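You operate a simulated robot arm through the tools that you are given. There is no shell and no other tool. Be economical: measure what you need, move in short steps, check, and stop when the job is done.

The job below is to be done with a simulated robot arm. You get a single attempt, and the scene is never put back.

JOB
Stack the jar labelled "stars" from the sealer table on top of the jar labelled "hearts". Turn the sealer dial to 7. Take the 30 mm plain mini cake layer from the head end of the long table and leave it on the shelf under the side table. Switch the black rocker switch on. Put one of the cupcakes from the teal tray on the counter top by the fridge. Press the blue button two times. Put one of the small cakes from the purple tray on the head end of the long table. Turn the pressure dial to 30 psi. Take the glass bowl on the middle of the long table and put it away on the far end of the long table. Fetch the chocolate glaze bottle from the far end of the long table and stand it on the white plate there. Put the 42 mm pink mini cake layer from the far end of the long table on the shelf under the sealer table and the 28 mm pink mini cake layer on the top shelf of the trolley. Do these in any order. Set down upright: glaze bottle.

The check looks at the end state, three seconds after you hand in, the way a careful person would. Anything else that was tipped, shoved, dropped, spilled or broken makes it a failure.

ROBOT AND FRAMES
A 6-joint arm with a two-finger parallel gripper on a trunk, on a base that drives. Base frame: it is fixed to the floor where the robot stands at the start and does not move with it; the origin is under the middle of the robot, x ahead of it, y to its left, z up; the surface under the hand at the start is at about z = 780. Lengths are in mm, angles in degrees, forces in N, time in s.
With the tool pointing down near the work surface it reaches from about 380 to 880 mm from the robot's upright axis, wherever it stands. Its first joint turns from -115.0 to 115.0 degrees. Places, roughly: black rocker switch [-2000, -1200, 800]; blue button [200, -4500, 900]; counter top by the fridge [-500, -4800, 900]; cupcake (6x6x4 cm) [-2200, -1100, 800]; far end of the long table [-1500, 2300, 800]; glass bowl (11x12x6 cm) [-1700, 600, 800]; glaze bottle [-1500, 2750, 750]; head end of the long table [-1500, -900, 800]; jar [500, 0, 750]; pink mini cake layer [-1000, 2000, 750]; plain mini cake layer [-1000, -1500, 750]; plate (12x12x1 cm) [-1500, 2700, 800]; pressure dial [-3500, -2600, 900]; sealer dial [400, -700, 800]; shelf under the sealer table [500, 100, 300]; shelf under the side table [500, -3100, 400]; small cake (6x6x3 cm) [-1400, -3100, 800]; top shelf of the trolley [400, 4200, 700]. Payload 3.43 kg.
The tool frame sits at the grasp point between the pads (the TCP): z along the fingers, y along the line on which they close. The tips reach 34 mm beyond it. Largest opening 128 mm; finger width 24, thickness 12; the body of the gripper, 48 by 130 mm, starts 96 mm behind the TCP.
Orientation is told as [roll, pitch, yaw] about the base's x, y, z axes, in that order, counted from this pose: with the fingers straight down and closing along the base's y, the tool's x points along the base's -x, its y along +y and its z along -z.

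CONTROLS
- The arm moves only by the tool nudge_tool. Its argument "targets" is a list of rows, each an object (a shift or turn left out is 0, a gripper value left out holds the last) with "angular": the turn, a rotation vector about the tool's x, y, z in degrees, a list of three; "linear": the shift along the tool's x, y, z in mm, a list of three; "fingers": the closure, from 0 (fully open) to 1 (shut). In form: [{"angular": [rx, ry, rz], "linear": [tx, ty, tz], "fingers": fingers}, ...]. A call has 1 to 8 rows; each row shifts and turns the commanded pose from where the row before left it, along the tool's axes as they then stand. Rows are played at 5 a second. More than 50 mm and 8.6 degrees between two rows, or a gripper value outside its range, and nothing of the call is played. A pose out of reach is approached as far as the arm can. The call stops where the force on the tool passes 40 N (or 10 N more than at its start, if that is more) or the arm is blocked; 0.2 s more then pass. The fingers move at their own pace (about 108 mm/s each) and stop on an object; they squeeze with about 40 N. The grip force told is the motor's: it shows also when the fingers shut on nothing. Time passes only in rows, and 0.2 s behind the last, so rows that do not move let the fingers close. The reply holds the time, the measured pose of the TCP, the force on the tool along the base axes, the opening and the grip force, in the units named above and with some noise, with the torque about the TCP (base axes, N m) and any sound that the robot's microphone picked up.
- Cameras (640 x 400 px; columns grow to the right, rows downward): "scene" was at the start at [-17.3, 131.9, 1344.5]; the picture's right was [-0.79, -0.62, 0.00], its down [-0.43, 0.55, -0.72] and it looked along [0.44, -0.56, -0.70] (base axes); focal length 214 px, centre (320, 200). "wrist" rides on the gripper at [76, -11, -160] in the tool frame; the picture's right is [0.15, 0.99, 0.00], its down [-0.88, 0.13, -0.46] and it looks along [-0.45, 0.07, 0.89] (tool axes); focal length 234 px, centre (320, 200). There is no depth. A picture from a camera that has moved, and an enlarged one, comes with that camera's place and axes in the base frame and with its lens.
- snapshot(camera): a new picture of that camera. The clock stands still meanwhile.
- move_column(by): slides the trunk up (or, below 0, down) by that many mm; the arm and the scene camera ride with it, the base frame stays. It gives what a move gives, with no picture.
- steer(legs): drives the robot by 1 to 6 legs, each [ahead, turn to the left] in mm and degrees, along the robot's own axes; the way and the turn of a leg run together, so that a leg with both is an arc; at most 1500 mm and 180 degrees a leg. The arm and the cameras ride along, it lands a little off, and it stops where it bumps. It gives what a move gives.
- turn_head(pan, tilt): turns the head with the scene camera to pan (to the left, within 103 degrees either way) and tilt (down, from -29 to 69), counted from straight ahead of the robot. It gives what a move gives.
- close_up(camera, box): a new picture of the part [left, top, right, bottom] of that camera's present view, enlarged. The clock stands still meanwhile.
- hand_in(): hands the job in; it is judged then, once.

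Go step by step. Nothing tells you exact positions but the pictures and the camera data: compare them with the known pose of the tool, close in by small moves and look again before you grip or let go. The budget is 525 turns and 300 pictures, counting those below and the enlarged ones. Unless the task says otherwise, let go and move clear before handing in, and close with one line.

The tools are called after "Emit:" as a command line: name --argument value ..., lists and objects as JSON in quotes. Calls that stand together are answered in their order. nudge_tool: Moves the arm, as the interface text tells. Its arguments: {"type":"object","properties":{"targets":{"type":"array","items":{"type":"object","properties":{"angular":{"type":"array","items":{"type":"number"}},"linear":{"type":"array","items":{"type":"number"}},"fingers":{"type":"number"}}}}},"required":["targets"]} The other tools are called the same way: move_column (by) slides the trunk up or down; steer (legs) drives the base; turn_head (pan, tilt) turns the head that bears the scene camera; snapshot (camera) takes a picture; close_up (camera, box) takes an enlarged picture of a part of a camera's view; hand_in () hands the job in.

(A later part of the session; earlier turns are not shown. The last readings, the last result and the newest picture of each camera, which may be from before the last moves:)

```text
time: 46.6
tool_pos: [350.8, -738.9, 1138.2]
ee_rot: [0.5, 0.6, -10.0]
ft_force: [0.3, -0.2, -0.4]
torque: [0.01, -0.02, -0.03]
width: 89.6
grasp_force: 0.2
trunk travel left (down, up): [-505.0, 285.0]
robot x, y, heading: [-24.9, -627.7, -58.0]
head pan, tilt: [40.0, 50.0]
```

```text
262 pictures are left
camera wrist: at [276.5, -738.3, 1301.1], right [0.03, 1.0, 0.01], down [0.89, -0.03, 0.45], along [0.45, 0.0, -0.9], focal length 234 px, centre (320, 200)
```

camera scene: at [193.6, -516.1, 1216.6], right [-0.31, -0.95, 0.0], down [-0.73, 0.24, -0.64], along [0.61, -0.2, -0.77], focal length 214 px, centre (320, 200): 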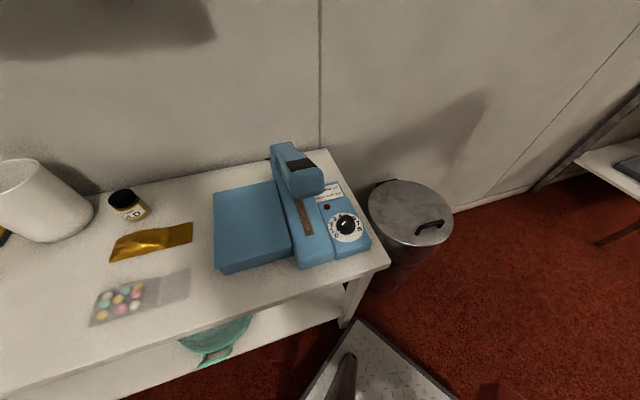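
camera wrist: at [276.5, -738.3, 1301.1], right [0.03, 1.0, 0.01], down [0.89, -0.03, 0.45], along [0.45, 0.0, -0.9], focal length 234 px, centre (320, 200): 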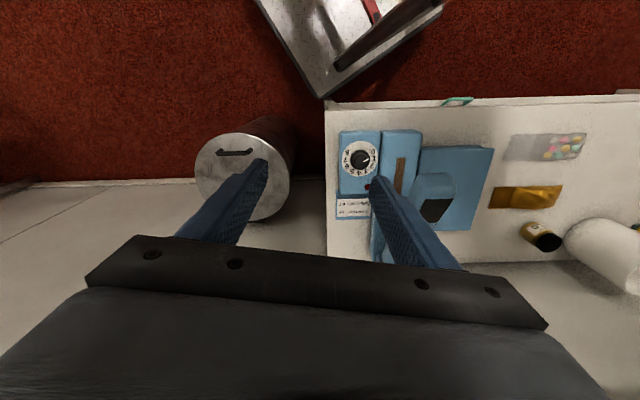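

Dial centre triangulates to about [423,-650,816]. Moving over it and turning the hand so that its body stays clear of the lever.

Emit:
nudge_tool --targets '[{"linear": [-18.5, 33.4, 0], "fingers": 0.5}, {"linear": [-18.5, 33.4, 0]}, {"linear": [-18.5, 33.4, 0]}, {"angular": [0, 0, -8.5]}, {"angular": [0, 0, -8.5]}, {"angular": [0, 0, -8.5]}, {"angular": [0, 0, -8.5]}, {"angular": [0, 0, -8.5]}]'

Emit:
nudge_tool --targets '[{"angular": [0, 0, -8.5]}, {"angular": [0, 0, -8.5]}, {"angular": [0, 0, -8.5]}, {"angular": [0, 0, -8.5]}, {"angular": [0, 0, -8.5]}, {"angular": [0, 0, -8.5]}, {"linear": [0, 0, 40]}]'

Emit:
snapshot --camera "wrist"

Emit:
snapshot --camera "scene"

```text
time: 48.4
tool_pos: [424.4, -649.1, 1138.8]
ee_rot: [0.9, 0.2, 32.6]
ft_force: [-0.5, -0.4, -0.4]
torque: [0.02, 0.0, 0.01]
width: 64.0
grasp_force: 0.0
trunk travel left (down, up): [-505.0, 285.0]
robot x, y, heading: [-27.8, -625.4, -58.3]
head pan, tilt: [40.0, 50.0]
```

```text
time: 50.0
tool_pos: [424.7, -649.3, 1099.3]
ee_rot: [0.7, -0.5, 83.6]
ft_force: [-0.4, -1.8, 0.0]
torque: [-0.03, -0.03, 0.0]
width: 64.1
grasp_force: 0.0
trunk travel left (down, up): [-505.0, 285.0]
robot x, y, heading: [-28.8, -625.6, -58.0]
head pan, tilt: [40.0, 50.0]
```

```text
261 pictures are left
camera wrist: at [430.3, -727.4, 1259.7], right [-1.0, -0.04, 0.01], down [-0.03, 0.88, 0.47], along [-0.03, 0.46, -0.89], focal length 234 px, centre (320, 200)
```

wrist: 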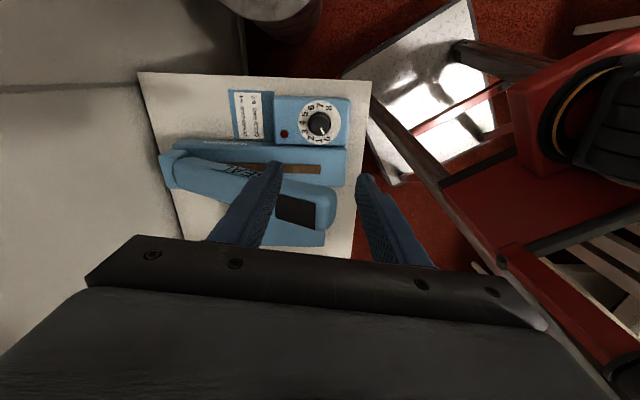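

```text
260 pictures are left
camera scene: at [193.5, -516.0, 1216.6], right [-0.31, -0.95, 0.0], down [-0.73, 0.24, -0.64], along [0.61, -0.2, -0.77], focal length 214 px, centre (320, 200)
```

scene: 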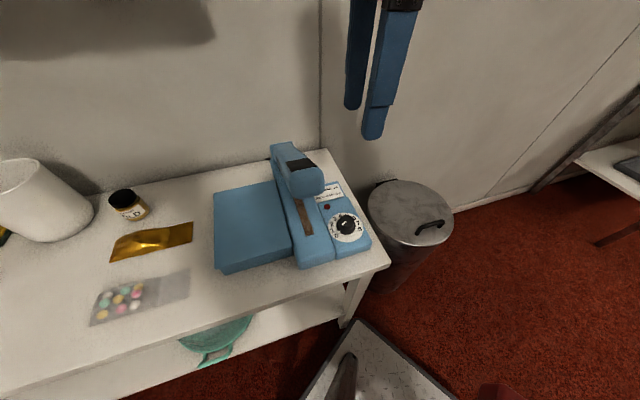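

The dial centre is at about [421,-654]; lever edge is 60 mm away. Rotating to yaw ~108 and descending with a check partway.

Emit:
nudge_tool --targets '[{"linear": [5, 2.5, 0], "angular": [0, 0, -8.2]}, {"angular": [0, 0, -8.2]}, {"angular": [0, 0, -8.2]}, {"linear": [0, 0, 48]}, {"linear": [0, 0, 48]}, {"linear": [0, 0, 48]}, {"linear": [0, 0, 48]}, {"linear": [0, 0, 20]}]'

Emit:
snapshot --camera "wrist"

Emit:
close_up --camera "scene" --box '[260, 120, 420, 270]'

```text
time: 51.8
tool_pos: [417.9, -650.5, 886.9]
ee_rot: [0.5, -0.8, 108.1]
ft_force: [-0.6, -0.6, 0.4]
torque: [0.02, 0.01, -0.04]
width: 64.3
grasp_force: 0.1
trunk travel left (down, up): [-505.0, 285.0]
robot x, y, heading: [-25.4, -622.2, -58.0]
head pan, tilt: [40.0, 50.0]
```

```text
259 pictures are left
camera wrist: at [453.9, -720.7, 1047.5], right [-0.89, -0.45, 0.01], down [-0.39, 0.79, 0.47], along [-0.21, 0.42, -0.88], focal length 234 px, centre (320, 200)
```

wrist: 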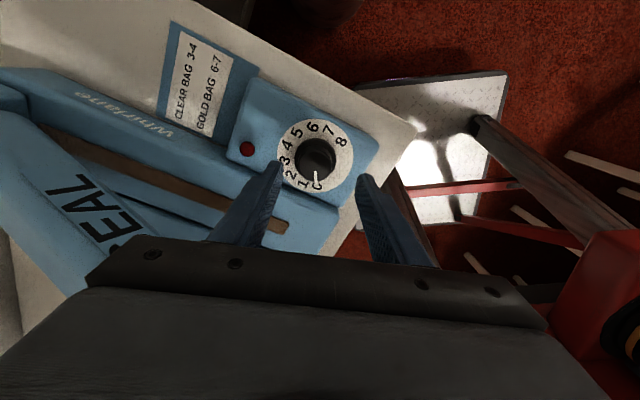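

```text
2.67 times, centred on (340, 195) of scene
camera zoom: at [193.4, -516.0, 1216.6], right [-0.31, -0.95, 0.0], down [-0.73, 0.24, -0.64], along [0.61, -0.2, -0.77], focal length 572 px, centre (267, 213)
```

zoom: 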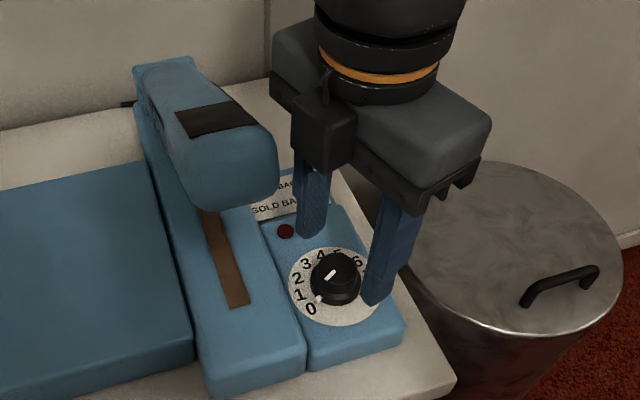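

Small correction (+6,-4.5 mm), lowering 22 mm, then gripping the knob.

Emit:
nudge_tool --targets '[{"linear": [6, -4.3, 0]}, {"linear": [0, 0, 10]}, {"linear": [0, 0, 8]}, {"linear": [0, 0, 5]}]'

Emit:
close_up --camera "scene" --box '[300, 170, 380, 260]'

Emit:
close_up --camera "wrist" --box '[220, 90, 420, 240]'

```text
time: 52.8
tool_pos: [422.6, -655.1, 863.7]
ee_rot: [0.4, -0.9, 108.0]
ft_force: [0.4, 0.5, 0.0]
torque: [0.01, -0.02, 0.02]
width: 64.2
grasp_force: 0.2
trunk travel left (down, up): [-505.0, 285.0]
robot x, y, heading: [-26.6, -623.6, -58.0]
head pan, tilt: [40.0, 50.0]
```

```text
4.44 times, centred on (340, 215) of scene
camera zoom: at [193.6, -516.0, 1216.6], right [-0.31, -0.95, 0.0], down [-0.73, 0.24, -0.64], along [0.61, -0.2, -0.77], focal length 953 px, centre (231, 133)
```

zoom: 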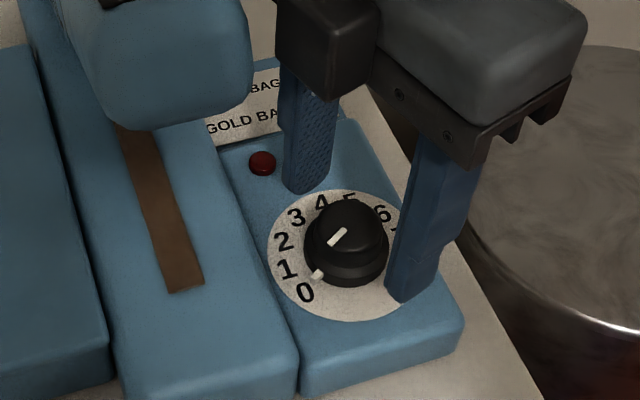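

```text
2.67 times, centred on (320, 165) of wrist
camera zoom: at [459.3, -725.1, 1023.8], right [-0.89, -0.45, 0.0], down [-0.39, 0.79, 0.47], along [-0.21, 0.42, -0.88], focal length 624 px, centre (320, 293)
```

zoom: 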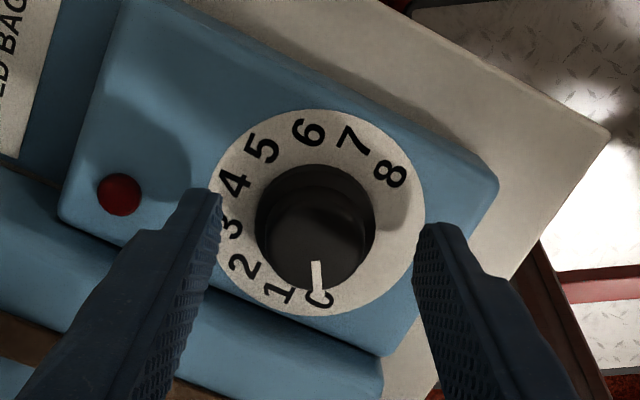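

Well centred. Closing on the knob and turning clockwise.

Emit:
nudge_tool --targets '[{"linear": [0, 0, 4]}, {"fingers": 1.0}, {"fingers": 1.0}, {"fingers": 1.0}]'

Emit:
nudge_tool --targets '[{"angular": [0, 0, 8]}, {"angular": [0, 0, 8]}, {"angular": [0, 0, 8]}, {"angular": [0, 0, 8]}, {"angular": [0, 0, 8]}, {"angular": [0, 0, 8]}, {"angular": [0, 0, 8]}, {"angular": [0, 0, 8]}]'

Emit:
close_up --camera "scene" --box '[300, 170, 380, 260]'

Emit:
close_up --camera "wrist" --box '[220, 90, 420, 240]'

```text
time: 53.8
tool_pos: [424.8, -653.8, 860.1]
ee_rot: [0.4, -0.8, 108.1]
ft_force: [8.9, 1.2, -2.0]
torque: [-0.09, -0.41, -0.03]
width: 36.3
grasp_force: 44.9
trunk travel left (down, up): [-505.0, 285.0]
robot x, y, heading: [-28.2, -622.8, -58.3]
head pan, tilt: [40.0, 50.0]
```

```text
time: 55.6
tool_pos: [421.4, -654.2, 860.0]
ee_rot: [0.9, 0.1, 44.0]
ft_force: [-20.6, -0.6, 23.0]
torque: [0.46, 0.13, 0.1]
width: 36.3
grasp_force: 44.3
trunk travel left (down, up): [-505.0, 285.0]
robot x, y, heading: [-28.0, -628.3, -58.2]
head pan, tilt: [40.0, 50.0]
```

```text
4.44 times, centred on (340, 215) of scene
camera zoom: at [192.3, -516.0, 1216.9], right [-0.31, -0.95, 0.0], down [-0.73, 0.24, -0.64], along [0.61, -0.2, -0.77], focal length 953 px, centre (231, 133)
```

zoom: 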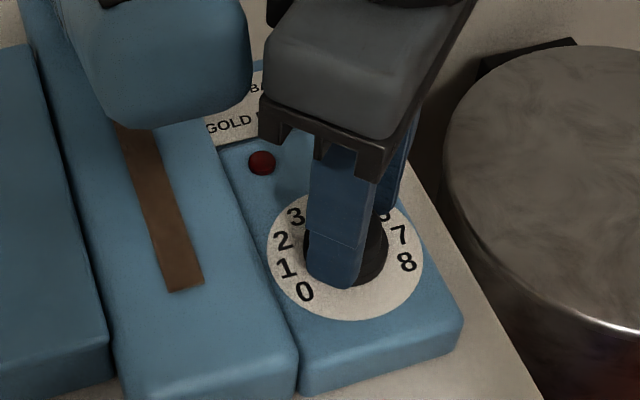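

```text
2.67 times, centred on (320, 165) of wrist
camera zoom: at [377.8, -716.5, 1020.9], right [-0.79, 0.61, 0.02], down [0.55, 0.7, 0.46], along [0.27, 0.37, -0.89], focal length 624 px, centre (320, 293)
```

zoom: 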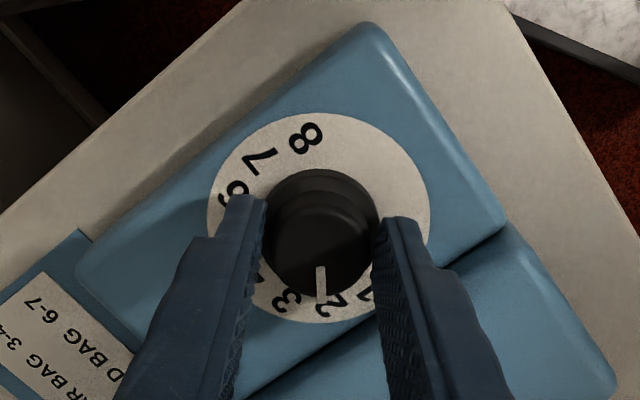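

The pointer now reads 2. Releasing, rotating back, re-gripping.

Emit:
nudge_tool --targets '[{"fingers": 0.5}, {"fingers": 0.5, "angular": [0, 0, -8]}, {"angular": [0, 0, -8.5]}, {"angular": [0, 0, -8.5]}, {"angular": [0, 0, -8.5]}, {"angular": [0, 0, -8.5]}, {"angular": [0, 0, -8.5]}, {"angular": [0, 0, -8.5]}]'

Emit:
nudge_tool --targets '[{"angular": [0, 0, -8.5]}, {"angular": [0, 0, -5]}, {"fingers": 1.0}, {"fingers": 1.0}, {"fingers": 1.0}]'

Emit:
nudge_tool --targets '[{"angular": [0, 0, 8.3]}, {"angular": [0, 0, 8.3]}, {"angular": [0, 0, 8.3]}, {"angular": [0, 0, 8.3]}, {"angular": [0, 0, 8.3]}, {"angular": [0, 0, 8.3]}, {"angular": [0, 0, 8.3]}, {"angular": [0, 0, 8.3]}]'

Emit:
close_up --camera "wrist" --box '[220, 90, 420, 240]'

```text
time: 57.4
tool_pos: [424.4, -655.6, 859.8]
ee_rot: [0.5, -0.7, 103.3]
ft_force: [-0.1, 0.2, 0.2]
torque: [0.0, 0.02, 0.01]
width: 64.0
grasp_force: 0.0
trunk travel left (down, up): [-505.0, 285.0]
robot x, y, heading: [-24.3, -627.0, -58.0]
head pan, tilt: [40.0, 50.0]
```

```text
time: 58.6
tool_pos: [424.7, -654.6, 858.3]
ee_rot: [0.2, -0.7, 116.5]
ft_force: [6.3, 3.6, -0.3]
torque: [0.25, -0.35, -0.04]
width: 36.2
grasp_force: 45.1
trunk travel left (down, up): [-505.0, 285.0]
robot x, y, heading: [-24.4, -629.3, -58.0]
head pan, tilt: [40.0, 50.0]
```

```text
time: 60.4
tool_pos: [423.4, -654.0, 860.1]
ee_rot: [0.9, -0.1, 50.0]
ft_force: [-18.1, 17.1, 31.0]
torque: [1.65, 0.17, 0.04]
width: 36.1
grasp_force: 44.8
trunk travel left (down, up): [-505.0, 285.0]
robot x, y, heading: [-27.9, -627.3, -58.0]
head pan, tilt: [40.0, 50.0]
```

```text
2.67 times, centred on (320, 165) of wrist
camera zoom: at [384.7, -721.1, 1021.0], right [-0.85, 0.52, 0.01], down [0.47, 0.75, 0.46], along [0.23, 0.4, -0.89], focal length 624 px, centre (320, 293)
```

zoom: 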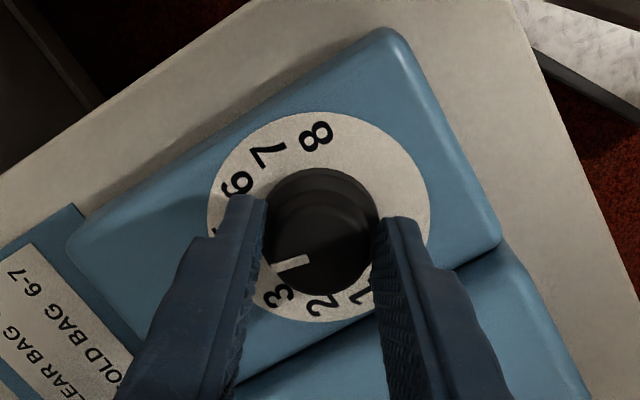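

Pointer is just past 4. One more stroke.

Emit:
nudge_tool --targets '[{"fingers": 0.5}, {"fingers": 0.5, "angular": [0, 0, -8]}, {"angular": [0, 0, -8.5]}, {"angular": [0, 0, -8.5]}, {"angular": [0, 0, -8.5]}, {"angular": [0, 0, -8.5]}, {"angular": [0, 0, -8.5]}, {"angular": [0, 0, -8.5]}]'

Emit:
nudge_tool --targets '[{"angular": [0, 0, -8.5]}, {"fingers": 1.0}, {"fingers": 1.0}, {"fingers": 1.0}]'

Emit:
nudge_tool --targets '[{"angular": [0, 0, 8.3]}, {"angular": [0, 0, 8.3]}, {"angular": [0, 0, 8.3]}, {"angular": [0, 0, 8.3]}, {"angular": [0, 0, 8.3]}, {"angular": [0, 0, 8.3]}, {"angular": [0, 0, 8.3]}, {"angular": [0, 0, 8.3]}]'

Emit:
nudge_tool --targets '[{"angular": [0, 0, 8.0]}]'

Emit:
close_up --camera "wrist" --box '[220, 90, 420, 240]'

```text
time: 62.2
tool_pos: [423.0, -653.7, 859.3]
ee_rot: [0.4, -0.8, 109.4]
ft_force: [-0.4, -0.2, 0.2]
torque: [0.02, 0.0, 0.0]
width: 64.0
grasp_force: 0.1
trunk travel left (down, up): [-505.0, 285.0]
robot x, y, heading: [-29.9, -623.9, -58.2]
head pan, tilt: [40.0, 50.0]
```

```text
time: 63.2
tool_pos: [424.5, -654.6, 859.9]
ee_rot: [0.3, -0.9, 117.8]
ft_force: [6.5, 2.0, 0.2]
torque: [0.01, -0.46, -0.03]
width: 36.6
grasp_force: 45.2
trunk travel left (down, up): [-505.0, 285.0]
robot x, y, heading: [-24.1, -626.5, -58.0]
head pan, tilt: [40.0, 50.0]
```

```text
time: 65.0
tool_pos: [423.5, -655.1, 860.6]
ee_rot: [0.8, -0.1, 51.2]
ft_force: [-6.7, 7.1, 10.3]
torque: [1.19, -0.44, 0.0]
width: 36.2
grasp_force: 44.8
trunk travel left (down, up): [-505.0, 285.0]
robot x, y, heading: [-26.1, -627.8, -57.8]
head pan, tilt: [40.0, 50.0]
```

```text
time: 65.4
tool_pos: [422.6, -653.1, 860.5]
ee_rot: [1.0, 0.1, 43.1]
ft_force: [-11.4, 10.2, 12.2]
torque: [1.22, -0.22, 0.04]
width: 36.1
grasp_force: 45.4
trunk travel left (down, up): [-505.0, 285.0]
robot x, y, heading: [-27.4, -624.9, -58.1]
head pan, tilt: [40.0, 50.0]
```

```text
2.67 times, centred on (320, 165) of wrist
camera zoom: at [377.3, -715.5, 1021.1], right [-0.78, 0.62, 0.02], down [0.56, 0.69, 0.46], along [0.27, 0.37, -0.89], focal length 624 px, centre (320, 293)
```

zoom: 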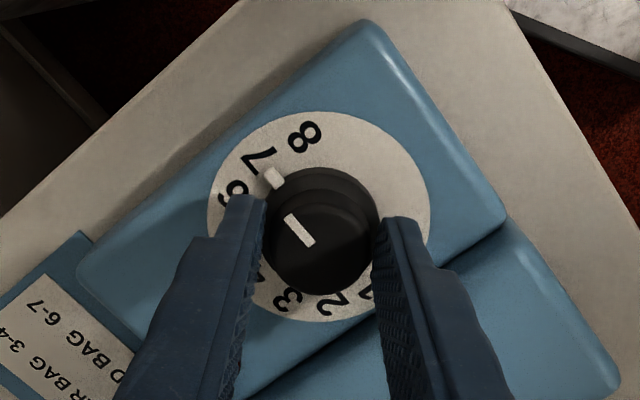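

Pointer appears at 7. Releasing and verifying from above.

Emit:
nudge_tool --targets '[{"fingers": 0.5}, {"fingers": 0.5}, {"linear": [0, 0, -30]}, {"linear": [0, 0, -45]}, {"linear": [0, 0, -45]}]'

Emit:
close_up --camera "wrist" --box '[270, 90, 370, 165]'

Emit:
close_up --camera "scene" --box '[320, 190, 370, 250]'

```text
time: 66.6
tool_pos: [423.6, -655.8, 980.9]
ee_rot: [0.9, 0.1, 43.3]
ft_force: [0.2, -0.1, -0.4]
torque: [-0.01, 0.04, 0.02]
width: 64.0
grasp_force: 0.1
trunk travel left (down, up): [-505.0, 285.0]
robot x, y, heading: [-25.1, -627.1, -58.0]
head pan, tilt: [40.0, 50.0]
```

```text
5.33 times, centred on (320, 128) of wrist
camera zoom: at [378.8, -717.0, 1141.7], right [-0.79, 0.62, 0.02], down [0.56, 0.69, 0.46], along [0.27, 0.37, -0.89], focal length 1249 px, centre (320, 587)
```

zoom: 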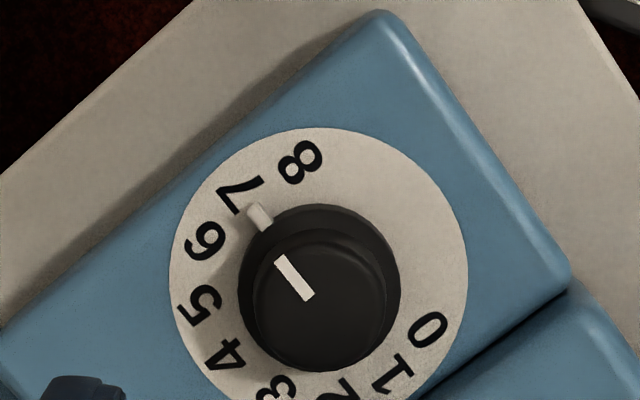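

```text
6.67 times, centred on (345, 220) of scene
camera zoom: at [194.0, -516.0, 1216.5], right [-0.31, -0.95, 0.0], down [-0.73, 0.24, -0.64], along [0.61, -0.2, -0.77], focal length 1430 px, centre (153, 67)
```

zoom: 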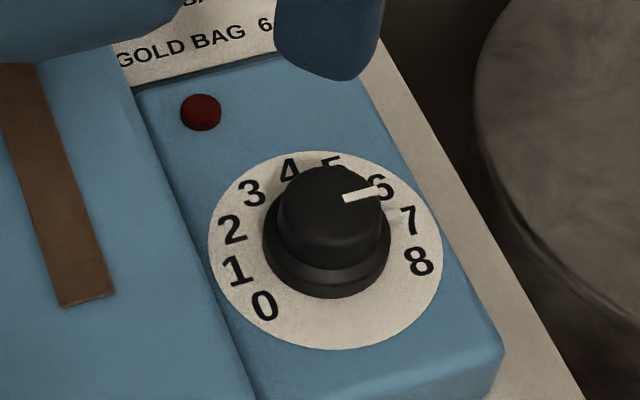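

The dial reads 7 exactly. Now folding the arm back in line with the base before driving.

Emit:
nudge_tool --targets '[{"linear": [0, 0, -45]}, {"linear": [0, 0, -45]}, {"linear": [0, 0, -45]}, {"angular": [0, 0, 8.5]}, {"angular": [0, 0, 8.5]}, {"angular": [0, 0, 8.5]}, {"angular": [0, 0, 8.5]}, {"angular": [0, 0, 8.5]}]'

Emit:
nudge_tool --targets '[{"linear": [2.5, -47, 0], "angular": [0, 0, 6]}, {"linear": [2.5, -47, 0], "angular": [0, 0, 6]}, {"linear": [2.5, -47, 0], "angular": [0, 0, 6]}, {"linear": [2.5, -47, 0], "angular": [0, 0, 6]}, {"linear": [2.5, -47, 0], "angular": [0, 0, 6]}, {"linear": [2.5, -47, 0], "angular": [0, 0, 6]}, {"linear": [2.5, -47, 0], "angular": [0, 0, 6]}, {"linear": [2.5, -47, 0], "angular": [0, 0, 6]}]'

Emit:
nudge_tool --targets '[{"linear": [2.5, -47, 0], "angular": [0, 0, 6]}, {"linear": [2.5, -47, 0], "angular": [0, 0, 6]}]'

Emit:
turn_head --pan -80 --tilt 20

Emit:
snapshot --camera "scene"

```text
time: 68.4
tool_pos: [427.3, -656.9, 1114.0]
ee_rot: [0.6, 0.7, 0.7]
ft_force: [0.6, -0.9, 0.1]
torque: [0.01, 0.01, -0.01]
width: 63.9
grasp_force: 0.0
trunk travel left (down, up): [-505.0, 285.0]
robot x, y, heading: [-25.0, -627.7, -58.3]
head pan, tilt: [40.0, 50.0]
```

```text
time: 70.2
tool_pos: [280.7, -993.2, 1111.8]
ee_rot: [-0.2, 1.0, -47.3]
ft_force: [0.9, 0.0, 0.3]
torque: [-0.01, 0.03, 0.0]
width: 63.9
grasp_force: 0.1
trunk travel left (down, up): [-505.0, 285.0]
robot x, y, heading: [-24.7, -625.5, -58.1]
head pan, tilt: [40.0, 50.0]
```

```text
time: 70.8
tool_pos: [203.6, -1049.9, 1112.1]
ee_rot: [-0.2, 0.8, -59.2]
ft_force: [0.4, -0.2, -0.4]
torque: [0.0, 0.03, -0.02]
width: 64.0
grasp_force: 0.1
trunk travel left (down, up): [-505.0, 285.0]
robot x, y, heading: [-26.0, -621.8, -57.9]
head pan, tilt: [40.0, 50.0]
```

```text
time: 72.8
tool_pos: [203.3, -1049.3, 1112.8]
ee_rot: [-0.2, 0.8, -59.2]
ft_force: [0.1, -0.5, -0.2]
torque: [-0.02, 0.01, 0.0]
width: 64.1
grasp_force: 0.1
trunk travel left (down, up): [-505.0, 285.0]
robot x, y, heading: [-23.7, -622.3, -57.9]
head pan, tilt: [-80.0, 20.0]
```

```text
249 pictures are left
camera scene: at [51.2, -554.4, 1262.1], right [-0.67, 0.74, 0.0], down [0.25, 0.23, -0.94], along [-0.7, -0.63, -0.34], focal length 214 px, centre (320, 200)
```

scene: 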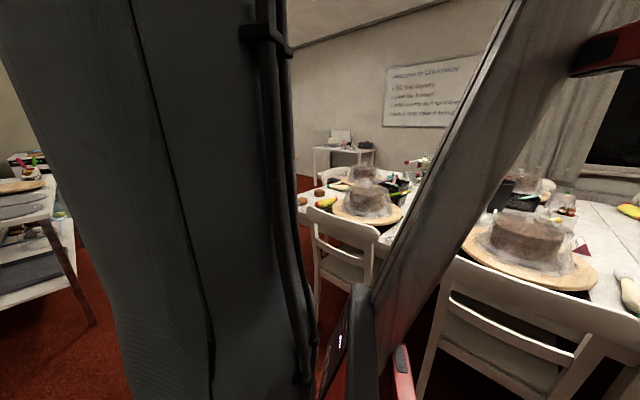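

Driving down the aisle to the head end of the long table, facing it.

Emit:
steer --legs '[[0, -32], [900, 0], [0, -90]]'

Emit:
turn_head --pan 0 --tilt 25

Emit:
snapshot --camera "scene"

```text
time: 83.0
tool_pos: [-518.8, -1519.6, 1113.0]
ee_rot: [-0.3, 0.7, 179.4]
ft_force: [0.3, 0.2, -0.4]
torque: [-0.01, -0.03, -0.02]
width: 64.1
grasp_force: 0.0
trunk travel left (down, up): [-505.0, 285.0]
robot x, y, heading: [-34.0, -1542.7, -179.4]
head pan, tilt: [-80.0, 20.0]
```

```text
time: 84.5
tool_pos: [-517.4, -1518.3, 1113.3]
ee_rot: [-0.2, 0.7, 179.4]
ft_force: [0.0, 0.3, -0.3]
torque: [0.01, 0.02, -0.02]
width: 63.8
grasp_force: 0.0
trunk travel left (down, up): [-505.0, 285.0]
robot x, y, heading: [-35.8, -1543.0, -179.7]
head pan, tilt: [0.0, 25.0]
```

```text
248 pictures are left
camera scene: at [-91.7, -1736.2, 1254.1], right [-0.01, 1.0, 0.0], down [0.42, 0.0, -0.91], along [-0.91, -0.01, -0.42], focal length 214 px, centre (320, 200)
```

scene: 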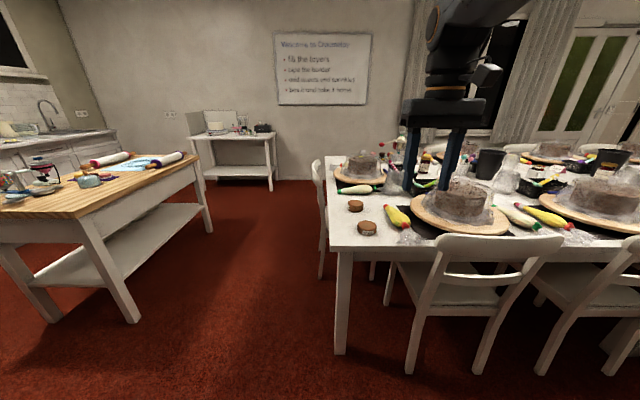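

Emit:
close_up --camera "scene" --box '[320, 140, 480, 250]'

Emit:
close_up --camera "scene" --box '[170, 90, 340, 200]'

```text
3.64 times, centred on (400, 195) of scene
camera zoom: at [-91.7, -1736.2, 1254.1], right [-0.01, 1.0, 0.0], down [0.42, 0.0, -0.91], along [-0.91, -0.01, -0.42], focal length 780 px, centre (29, 218)
```

zoom: 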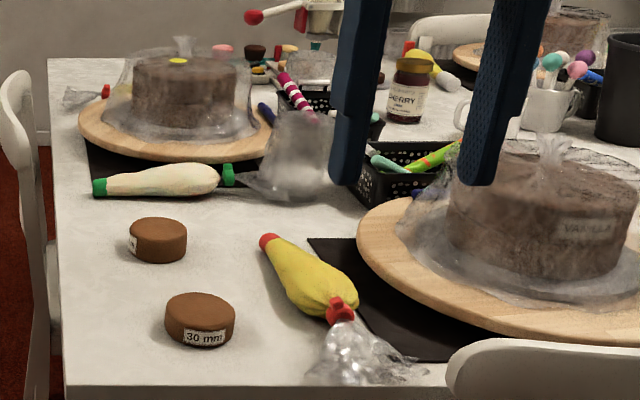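

```text
3.64 times, centred on (255, 145) of scene
camera zoom: at [-91.7, -1736.2, 1254.1], right [-0.01, 1.0, 0.0], down [0.42, 0.0, -0.91], along [-0.91, -0.01, -0.42], focal length 780 px, centre (556, 400)
```

zoom: 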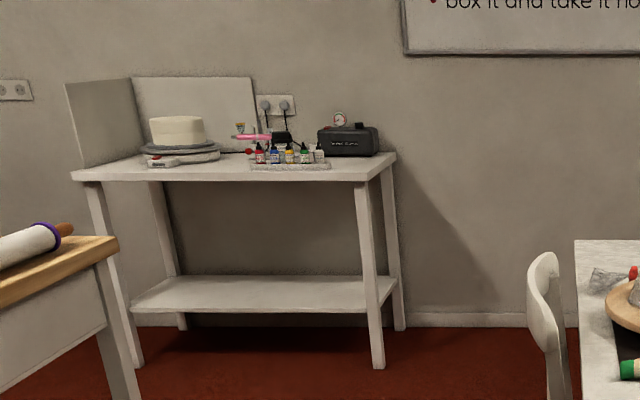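

The cake labelled "30 mm" is near the table's corner, ~[-861,-1548]. Before choosing a grip, let me look at the destination shelf under the side table.

Emit:
turn_head --pan 100 --tilt 20

Emit:
close_up --camera "scene" --box '[160, 50, 480, 290]'

```text
time: 86.3
tool_pos: [-519.5, -1519.1, 1112.3]
ee_rot: [-0.1, 0.8, 179.3]
ft_force: [-0.1, -0.5, 0.0]
torque: [0.01, -0.01, 0.01]
width: 64.1
grasp_force: 0.1
trunk travel left (down, up): [-505.0, 285.0]
robot x, y, heading: [-38.6, -1539.6, -179.0]
head pan, tilt: [100.0, 20.0]
```

```text
1.67 times, centred on (320, 170) of scene
camera zoom: at [17.4, -1827.1, 1262.1], right [-0.98, -0.18, 0.0], down [-0.06, 0.34, -0.94], along [0.17, -0.92, -0.34], focal length 358 px, centre (320, 250)
```

zoom: 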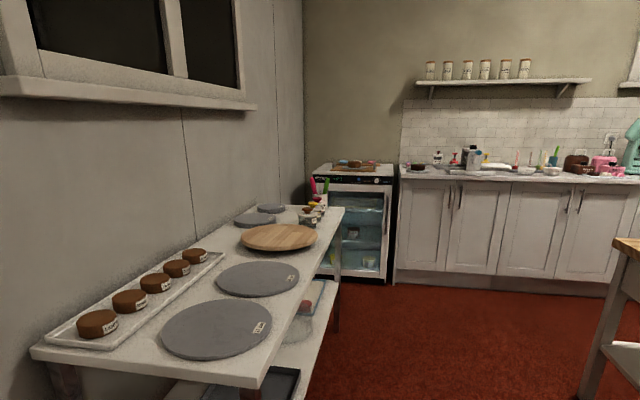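

The side table's shelf has a black tray and boxes with some free space. First, approaching the 30 mm cake with a tilted grip: driving 150 mm ahead and looking at it with the wrist camera.

Emit:
steer --legs '[[150, 0]]'

Emit:
nudge_tool --targets '[{"linear": [0, 15, 40], "angular": [0, -8, 0], "fingers": 0}, {"linear": [0, 15, 40], "angular": [0, -8, 0]}, {"linear": [0, 0, 20], "angular": [0, -8, 0]}, {"angular": [0, -8, 0]}, {"angular": [0, -8, 0]}, {"linear": [0, 0, 0]}]'

Emit:
turn_head --pan 0 --tilt 40

Emit:
snapshot --camera "scene"

Emit:
snapshot --camera "wrist"

```text
time: 87.6
tool_pos: [-666.2, -1522.2, 1113.6]
ee_rot: [-0.2, 0.8, 179.4]
ft_force: [-0.6, -0.1, 0.5]
torque: [0.02, 0.03, 0.01]
width: 63.9
grasp_force: 0.1
trunk travel left (down, up): [-505.0, 285.0]
robot x, y, heading: [-184.6, -1545.3, -179.3]
head pan, tilt: [100.0, 20.0]
```

```text
time: 89.0
tool_pos: [-699.4, -1551.0, 1001.8]
ee_rot: [-0.3, -39.2, 179.6]
ft_force: [-0.2, -0.4, -0.3]
torque: [-0.01, -0.03, 0.0]
width: 128.0
grasp_force: 0.0
out of reach, approached as far as the arm can: row 4, 5
trunk travel left (down, up): [-505.0, 285.0]
robot x, y, heading: [-186.3, -1538.3, -179.2]
head pan, tilt: [100.0, 20.0]
```

```text
time: 90.8
tool_pos: [-698.7, -1551.6, 1001.1]
ee_rot: [-0.2, -39.1, 179.8]
ft_force: [0.0, 0.9, 0.0]
torque: [-0.01, 0.02, 0.01]
width: 128.1
grasp_force: 0.1
trunk travel left (down, up): [-505.0, 285.0]
robot x, y, heading: [-183.6, -1543.0, -179.5]
head pan, tilt: [0.0, 40.0]
```

```text
244 pictures are left
camera scene: at [-232.5, -1737.8, 1230.8], right [-0.01, 1.0, 0.0], down [0.64, 0.01, -0.77], along [-0.77, -0.01, -0.64], focal length 214 px, centre (320, 200)
```

scene: 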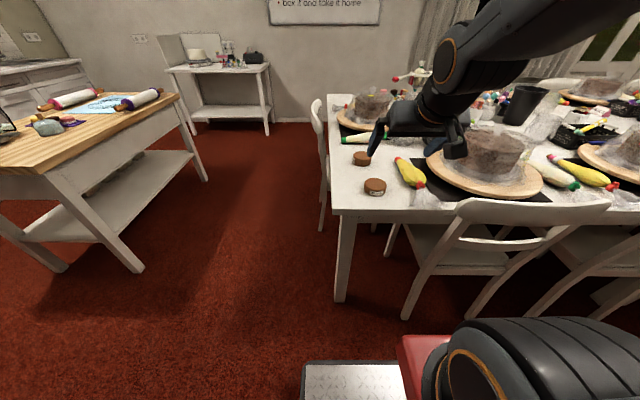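

```text
243 pictures are left
camera wrist: at [-539.0, -1542.0, 1079.0], right [0.1, -0.99, -0.1], down [-0.4, -0.13, 0.91], along [-0.91, -0.06, -0.41], focal length 234 px, centre (320, 200)
```

wrist: 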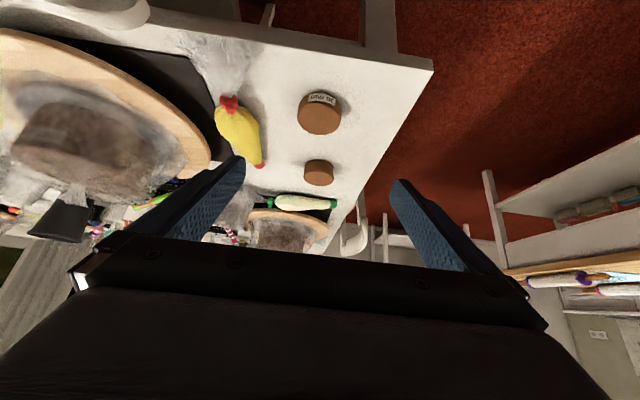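

Table top ≈ z 741; the cake (76 mm across) is at about [-872,-1547]. Approaching along the tilted tool axis.

Emit:
nudge_tool --targets '[{"linear": [3, -1, 48], "fingers": 0.15}, {"linear": [3, -1, 48]}, {"linear": [3, -1, 48]}, {"linear": [3, -1, 45]}]'

Emit:
snapshot --camera "wrist"

Emit:
close_up --camera "scene" --box '[320, 110, 480, 230]'

```text
time: 91.8
tool_pos: [-771.8, -1534.4, 874.8]
ee_rot: [5.2, -36.0, 164.0]
ft_force: [-0.6, -1.1, 1.5]
torque: [0.0, -0.12, -0.04]
width: 109.0
grasp_force: 0.1
out of reach, approached as far as the arm can: row 3, 4
trunk travel left (down, up): [-505.0, 285.0]
robot x, y, heading: [-184.9, -1546.7, -179.2]
head pan, tilt: [0.0, 40.0]
```

```text
242 pictures are left
camera wrist: at [-615.6, -1552.9, 959.3], right [-0.11, -0.99, -0.01], down [-0.45, 0.04, 0.89], along [-0.89, 0.1, -0.45], focal length 234 px, centre (320, 200)
```

wrist: 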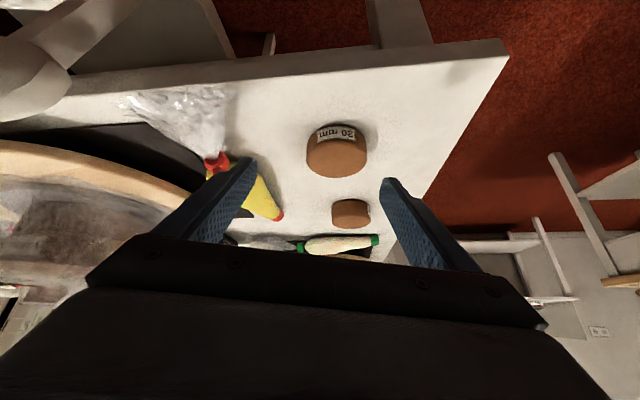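

```text
3.33 times, centred on (400, 170) of scene
camera zoom: at [-231.6, -1737.6, 1230.8], right [-0.01, 1.0, 0.0], down [0.64, 0.01, -0.77], along [-0.77, -0.01, -0.64], focal length 715 px, centre (53, 300)
```

zoom: 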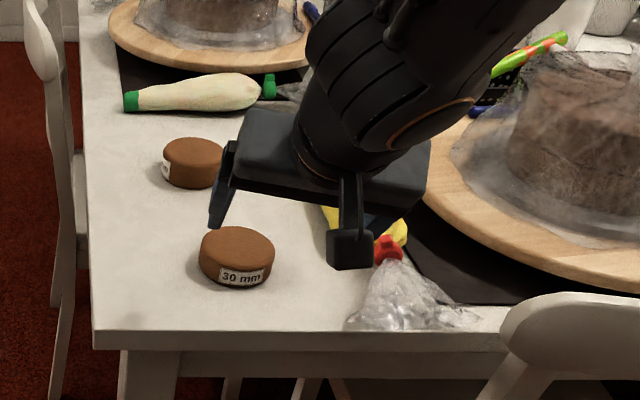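

The tilted reach is too close to the body. Backing the tool off, then driving back 130 mm for more room.

Emit:
nudge_tool --targets '[{"linear": [-3, 1, -45]}, {"linear": [-3, 1, -48]}, {"linear": [-3, 1, -48]}, {"linear": [0, 0, 0]}]'

Emit:
steer --legs '[[-150, 0]]'

Emit:
nudge_tool --targets '[{"linear": [0, 0, 10]}]'

```text
time: 92.8
tool_pos: [-705.3, -1540.1, 991.7]
ee_rot: [-7.9, -39.0, -171.6]
ft_force: [-0.2, -4.1, -0.9]
torque: [0.17, 0.08, -0.33]
width: 108.8
grasp_force: 0.0
out of reach, approached as far as the arm can: row 1, 2
trunk travel left (down, up): [-505.0, 285.0]
robot x, y, heading: [-182.5, -1544.6, -179.5]
head pan, tilt: [0.0, 40.0]
```

```text
time: 94.2
tool_pos: [-553.9, -1549.4, 990.1]
ee_rot: [-0.3, -39.2, 179.7]
ft_force: [-0.8, -0.3, 0.7]
torque: [0.02, -0.03, 0.02]
width: 108.6
grasp_force: 0.1
trunk travel left (down, up): [-505.0, 285.0]
robot x, y, heading: [-38.4, -1541.1, -179.2]
head pan, tilt: [0.0, 40.0]
```

```text
time: 94.5
tool_pos: [-560.5, -1547.9, 982.0]
ee_rot: [-0.3, -39.2, 179.8]
ft_force: [0.7, -0.3, -0.7]
torque: [-0.02, 0.03, -0.01]
width: 108.8
grasp_force: 0.2
trunk travel left (down, up): [-505.0, 285.0]
robot x, y, heading: [-29.8, -1540.1, -179.1]
head pan, tilt: [0.0, 40.0]
```

Emit:
nudge_tool --targets '[{"linear": [-36, 0, 30]}, {"linear": [-36, 0, 30]}, {"linear": [-36, 0, 30]}, {"linear": [1, 0, 48]}, {"linear": [1, 0, 48]}, {"linear": [1, 0, 48]}, {"linear": [1, 0, 40]}]'

Emit:
snapshot --camera "wrist"

Emit:
snapshot --camera "scene"

```text
time: 96.2
tool_pos: [-811.6, -1546.8, 837.8]
ee_rot: [2.0, -38.8, 176.0]
ft_force: [-0.1, -0.1, 0.4]
torque: [0.07, -0.05, 0.15]
width: 108.8
grasp_force: 0.1
out of reach, approached as far as the arm can: row 7
trunk travel left (down, up): [-505.0, 285.0]
robot x, y, heading: [-34.2, -1544.1, -179.2]
head pan, tilt: [0.0, 40.0]
```

```text
240 pictures are left
camera wrist: at [-651.9, -1540.7, 915.5], right [0.07, -1.0, -0.06], down [-0.4, -0.08, 0.91], along [-0.91, -0.04, -0.41], focal length 234 px, centre (320, 200)
```

wrist: 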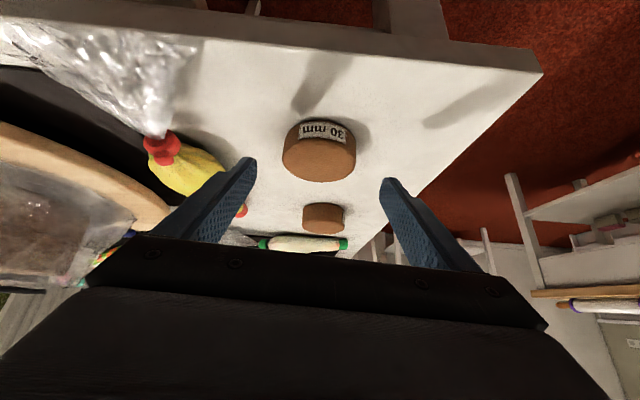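

```text
239 pictures are left
camera scene: at [-82.5, -1736.1, 1230.8], right [-0.01, 1.0, 0.0], down [0.64, 0.01, -0.77], along [-0.77, -0.01, -0.64], focal length 214 px, centre (320, 200)
```

scene: 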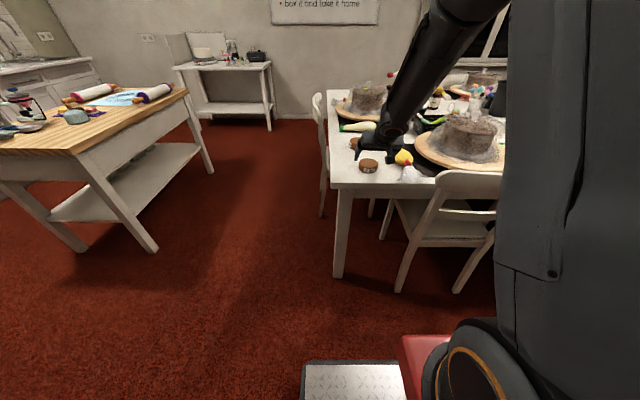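

The tool is lining up with the forearm (a wrist singularity). I'll raise the hand and lower the trunk so that the forearm lies flatter.

Emit:
nudge_tool --targets '[{"linear": [0, 0, -40]}, {"linear": [-30, 0, -37]}, {"linear": [-30, 0, -37]}, {"linear": [-30, 0, -37]}, {"linear": [-30, 0, -37]}]'

Emit:
move_column --by -230

Emit:
nudge_tool --targets '[{"linear": [0, 0, 5]}]'

```text
time: 97.3
tool_pos: [-785.4, -1549.1, 1061.2]
ee_rot: [-0.3, -39.1, 179.9]
ft_force: [-0.5, 0.5, -0.4]
torque: [-0.03, -0.01, -0.01]
width: 108.7
grasp_force: 0.1
trunk travel left (down, up): [-505.0, 285.0]
robot x, y, heading: [-35.1, -1544.4, -179.2]
head pan, tilt: [0.0, 40.0]
```

```text
time: 99.8
tool_pos: [-785.7, -1547.7, 831.7]
ee_rot: [-0.4, -39.3, 179.8]
ft_force: [0.2, -1.0, 0.5]
torque: [0.0, 0.0, -0.04]
width: 108.8
grasp_force: 0.1
trunk travel left (down, up): [-275.0, 515.0]
robot x, y, heading: [-35.4, -1542.7, -179.3]
head pan, tilt: [0.0, 40.0]
```

```text
time: 100.2
tool_pos: [-789.3, -1549.3, 828.7]
ee_rot: [-0.3, -39.2, 179.8]
ft_force: [0.6, 0.0, 0.3]
torque: [0.0, 0.01, -0.01]
width: 108.6
grasp_force: 0.0
trunk travel left (down, up): [-275.0, 515.0]
robot x, y, heading: [-31.8, -1543.9, -179.4]
head pan, tilt: [0.0, 40.0]
```

Emit:
nudge_tool --targets '[{"linear": [-8, -1, 36]}, {"linear": [-8, -1, 30]}, {"linear": [0, 0, 6]}]'

Emit:
close_up --camera "wrist" --box '[200, 60, 440, 240]'

Emit:
turn_head --pan 5 --tilt 15

Emit:
close_up --camera "scene" --box '[300, 100, 500, 250]'

```text
time: 101.0
tool_pos: [-847.6, -1545.2, 783.6]
ee_rot: [-0.2, -39.3, 179.8]
ft_force: [13.9, -0.1, 19.8]
torque: [-1.07, -0.2, 0.82]
width: 108.7
grasp_force: 0.0
trunk travel left (down, up): [-275.0, 515.0]
robot x, y, heading: [-35.5, -1540.6, -179.3]
head pan, tilt: [0.0, 40.0]
```

```text
2.22 times, centred on (320, 150) of wrist
camera zoom: at [-686.4, -1535.6, 860.7], right [0.11, -0.99, -0.1], down [-0.39, -0.13, 0.91], along [-0.91, -0.06, -0.4], focal length 520 px, centre (320, 311)
```

zoom: 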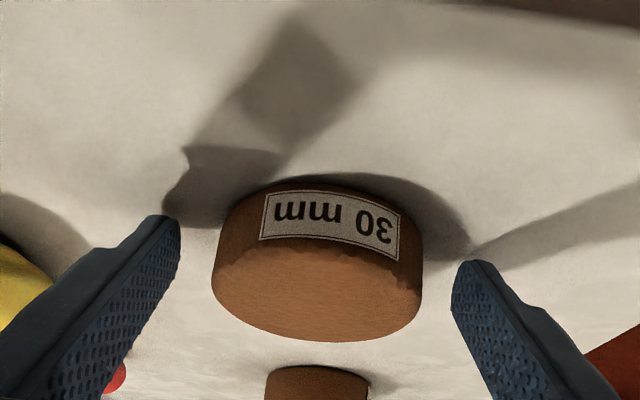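

```text
time: 101.9
tool_pos: [-846.6, -1546.1, 783.9]
ee_rot: [-0.2, -39.4, 179.8]
ft_force: [10.4, -0.2, 31.7]
torque: [-1.84, 0.08, 0.64]
width: 108.9
grasp_force: 0.2
trunk travel left (down, up): [-275.0, 515.0]
robot x, y, heading: [-33.3, -1539.4, -179.2]
head pan, tilt: [5.0, 15.0]
```

```text
2.67 times, centred on (400, 175) of scene
camera zoom: at [-153.5, -1745.1, 1040.5], right [-0.1, 0.99, 0.0], down [0.26, 0.03, -0.97], along [-0.96, -0.1, -0.26], focal length 572 px, centre (107, 267)
```

zoom: 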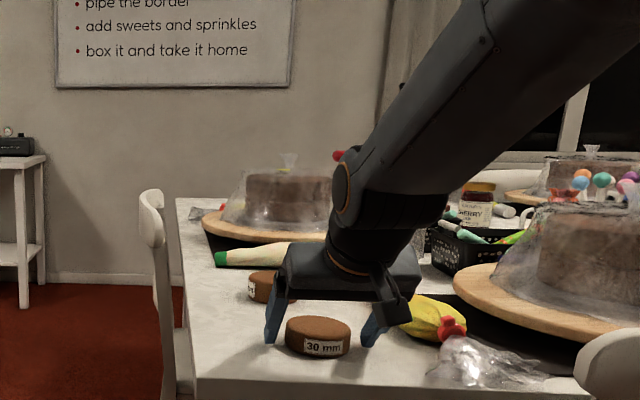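

Touching the table (z ≈ 749); raising 4 mm, advancing 10 mm, then gripping.

Emit:
nudge_tool --targets '[{"linear": [-2.5, 0, -3.1]}, {"linear": [-7.8, 0, 6.3]}, {"fingers": 0.6}, {"fingers": 1.0}, {"fingers": 1.0}, {"fingers": 1.0}]'

Emit:
close_up --camera "wrist" --box '[200, 60, 440, 240]'

```text
time: 103.3
tool_pos: [-856.9, -1545.9, 783.1]
ee_rot: [-0.4, -39.0, 179.9]
ft_force: [-1.0, 0.4, 2.3]
torque: [-0.02, 0.15, -0.06]
width: 78.4
grasp_force: 39.6
trunk travel left (down, up): [-275.0, 515.0]
robot x, y, heading: [-35.5, -1539.0, -179.2]
head pan, tilt: [5.0, 15.0]
```

```text
2.22 times, centred on (320, 150) of wrist
camera zoom: at [-697.4, -1535.4, 861.8], right [0.11, -0.99, -0.1], down [-0.4, -0.13, 0.91], along [-0.91, -0.06, -0.41], focal length 520 px, centre (320, 311)
```

zoom: 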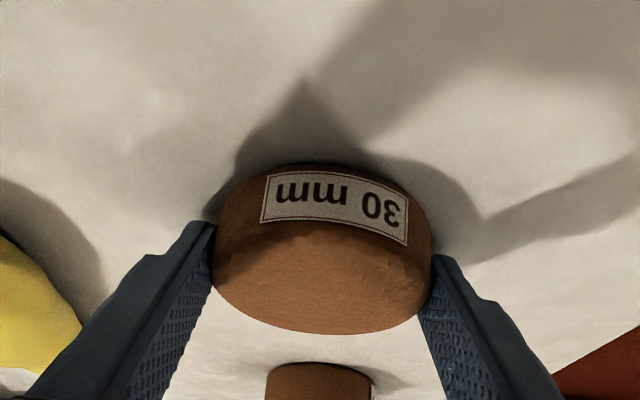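

Gripped. Lifting gently straight up.

Emit:
nudge_tool --targets '[{"linear": [-2, 0, -2.4]}, {"linear": [-3, 0, -4]}, {"linear": [-5, 0, -6.2]}, {"linear": [-7.5, 0, -9.3]}, {"linear": [-9, 0, -11.5]}, {"linear": [-9, 0, -11.5]}, {"linear": [-9, 0, -11.5]}, {"linear": [-6, 0, -8]}]'

Emit:
close_up --camera "wrist" --box '[200, 60, 440, 240]'

```text
time: 105.1
tool_pos: [-855.8, -1545.4, 868.0]
ee_rot: [-0.3, -39.1, 179.8]
ft_force: [0.6, 0.0, -1.0]
torque: [0.01, -0.01, 0.02]
width: 78.2
grasp_force: 40.0
trunk travel left (down, up): [-275.0, 515.0]
robot x, y, heading: [-35.3, -1538.4, -179.3]
head pan, tilt: [5.0, 15.0]
```

```text
2.22 times, centred on (320, 150) of wrist
camera zoom: at [-695.7, -1535.2, 945.7], right [0.11, -0.99, -0.1], down [-0.4, -0.13, 0.91], along [-0.91, -0.06, -0.41], focal length 520 px, centre (320, 311)
```

zoom: 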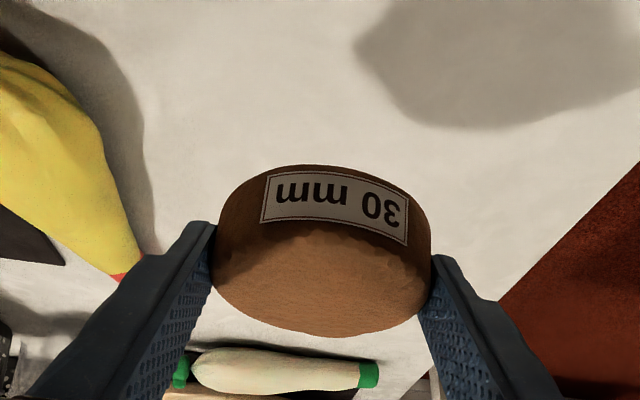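

Secure. Retracting and driving toward the side table.

Emit:
nudge_tool --targets '[{"linear": [8, 0, -6]}, {"linear": [15, 0, -12]}, {"linear": [19, 0, -16]}, {"linear": [19, 0, -16]}, {"linear": [19, 0, -16]}, {"linear": [19, 0, -16]}, {"linear": [19, 0, -16]}, {"linear": [10, 0, -8]}]'

Emit:
steer --legs '[[0, 74], [1000, 0]]'

Emit:
turn_head --pan 70 --tilt 30

Emit:
snapshot --camera "scene"

Emit:
snapshot --camera "wrist"

```text
time: 106.9
tool_pos: [-688.9, -1547.0, 869.6]
ee_rot: [-0.3, -39.1, 179.7]
ft_force: [-0.8, 0.3, 0.5]
torque: [0.0, 0.01, 0.02]
width: 78.1
grasp_force: 39.4
trunk travel left (down, up): [-275.0, 515.0]
robot x, y, heading: [-36.4, -1543.8, -179.2]
head pan, tilt: [5.0, 15.0]
```

```text
time: 115.3
tool_pos: [-457.6, -3152.1, 870.4]
ee_rot: [-0.3, -39.2, -105.6]
ft_force: [-0.2, -0.1, -0.5]
torque: [0.03, -0.02, 0.01]
width: 78.3
grasp_force: 40.1
trunk travel left (down, up): [-275.0, 515.0]
robot x, y, heading: [-285.6, -2520.6, -104.8]
head pan, tilt: [5.0, 15.0]
```

```text
time: 116.7
tool_pos: [-457.3, -3152.5, 869.4]
ee_rot: [-0.3, -39.2, -105.7]
ft_force: [-0.2, -0.5, -0.8]
torque: [-0.02, -0.04, 0.02]
width: 78.5
grasp_force: 40.1
trunk travel left (down, up): [-275.0, 515.0]
robot x, y, heading: [-285.9, -2516.0, -104.9]
head pan, tilt: [70.0, 30.0]
```

```text
234 pictures are left
camera scene: at [-31.9, -2648.7, 1016.1], right [-0.57, -0.82, 0.0], down [-0.41, 0.29, -0.87], along [0.71, -0.49, -0.5], focal length 214 px, centre (320, 200)
```

scene: 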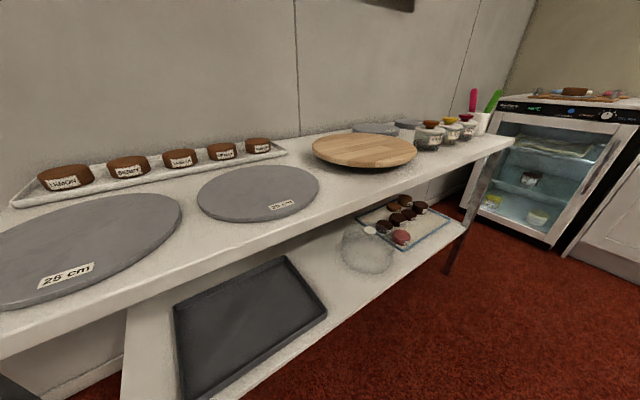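

```text
233 pictures are left
camera wrist: at [-424.3, -2995.1, 947.2], right [0.98, -0.16, -0.1], down [0.02, -0.42, 0.91], along [-0.19, -0.89, -0.41], focal length 234 px, centre (320, 200)
```

wrist: 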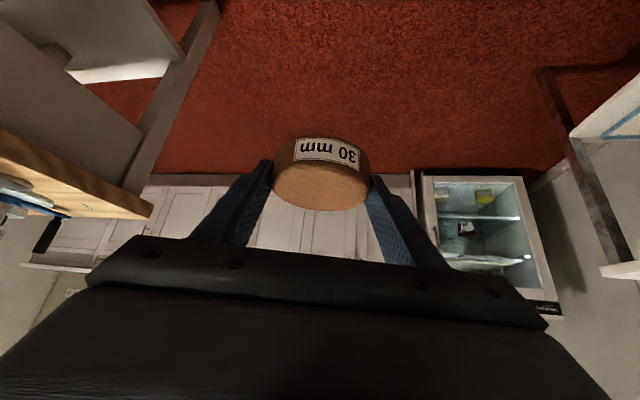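

Free space on the shelf between the black tray and the glass dome, around [295,-2965]. I'll line up diagonally from the open floor, then lower the arm and drive in.

Emit:
steer --legs '[[0, 60.5], [-300, 0], [0, 5]]'

Emit:
turn_head --pan 0 --tilt 30

Emit:
snapshot --camera "scene"

```text
time: 121.8
tool_pos: [1.9, -2738.3, 871.1]
ee_rot: [-0.3, -39.2, -41.3]
ft_force: [0.9, 0.5, -0.2]
torque: [-0.03, 0.01, 0.02]
width: 78.4
grasp_force: 39.9
trunk travel left (down, up): [-275.0, 515.0]
robot x, y, heading: [-493.4, -2312.6, -40.3]
head pan, tilt: [70.0, 30.0]
```

```text
time: 123.2
tool_pos: [2.2, -2737.6, 870.1]
ee_rot: [-0.2, -39.2, -41.3]
ft_force: [0.5, -0.7, 0.1]
torque: [0.03, 0.01, 0.0]
width: 78.4
grasp_force: 39.6
trunk travel left (down, up): [-275.0, 515.0]
robot x, y, heading: [-497.7, -2305.8, -40.6]
head pan, tilt: [0.0, 30.0]
```

```text
232 pictures are left
camera scene: at [-276.1, -2238.1, 1016.1], right [-0.65, -0.76, 0.0], down [-0.38, 0.32, -0.87], along [0.66, -0.56, -0.5], focal length 214 px, centre (320, 200)
```

scene: 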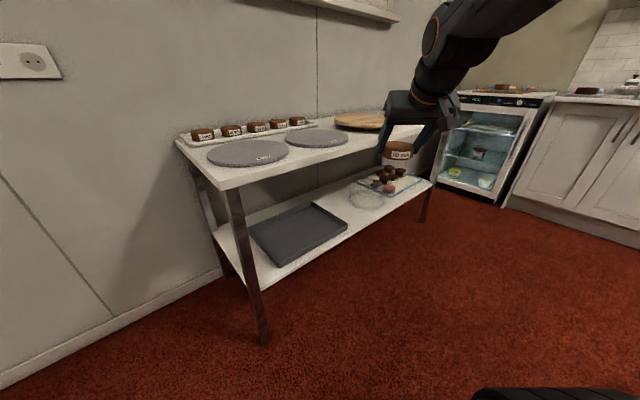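

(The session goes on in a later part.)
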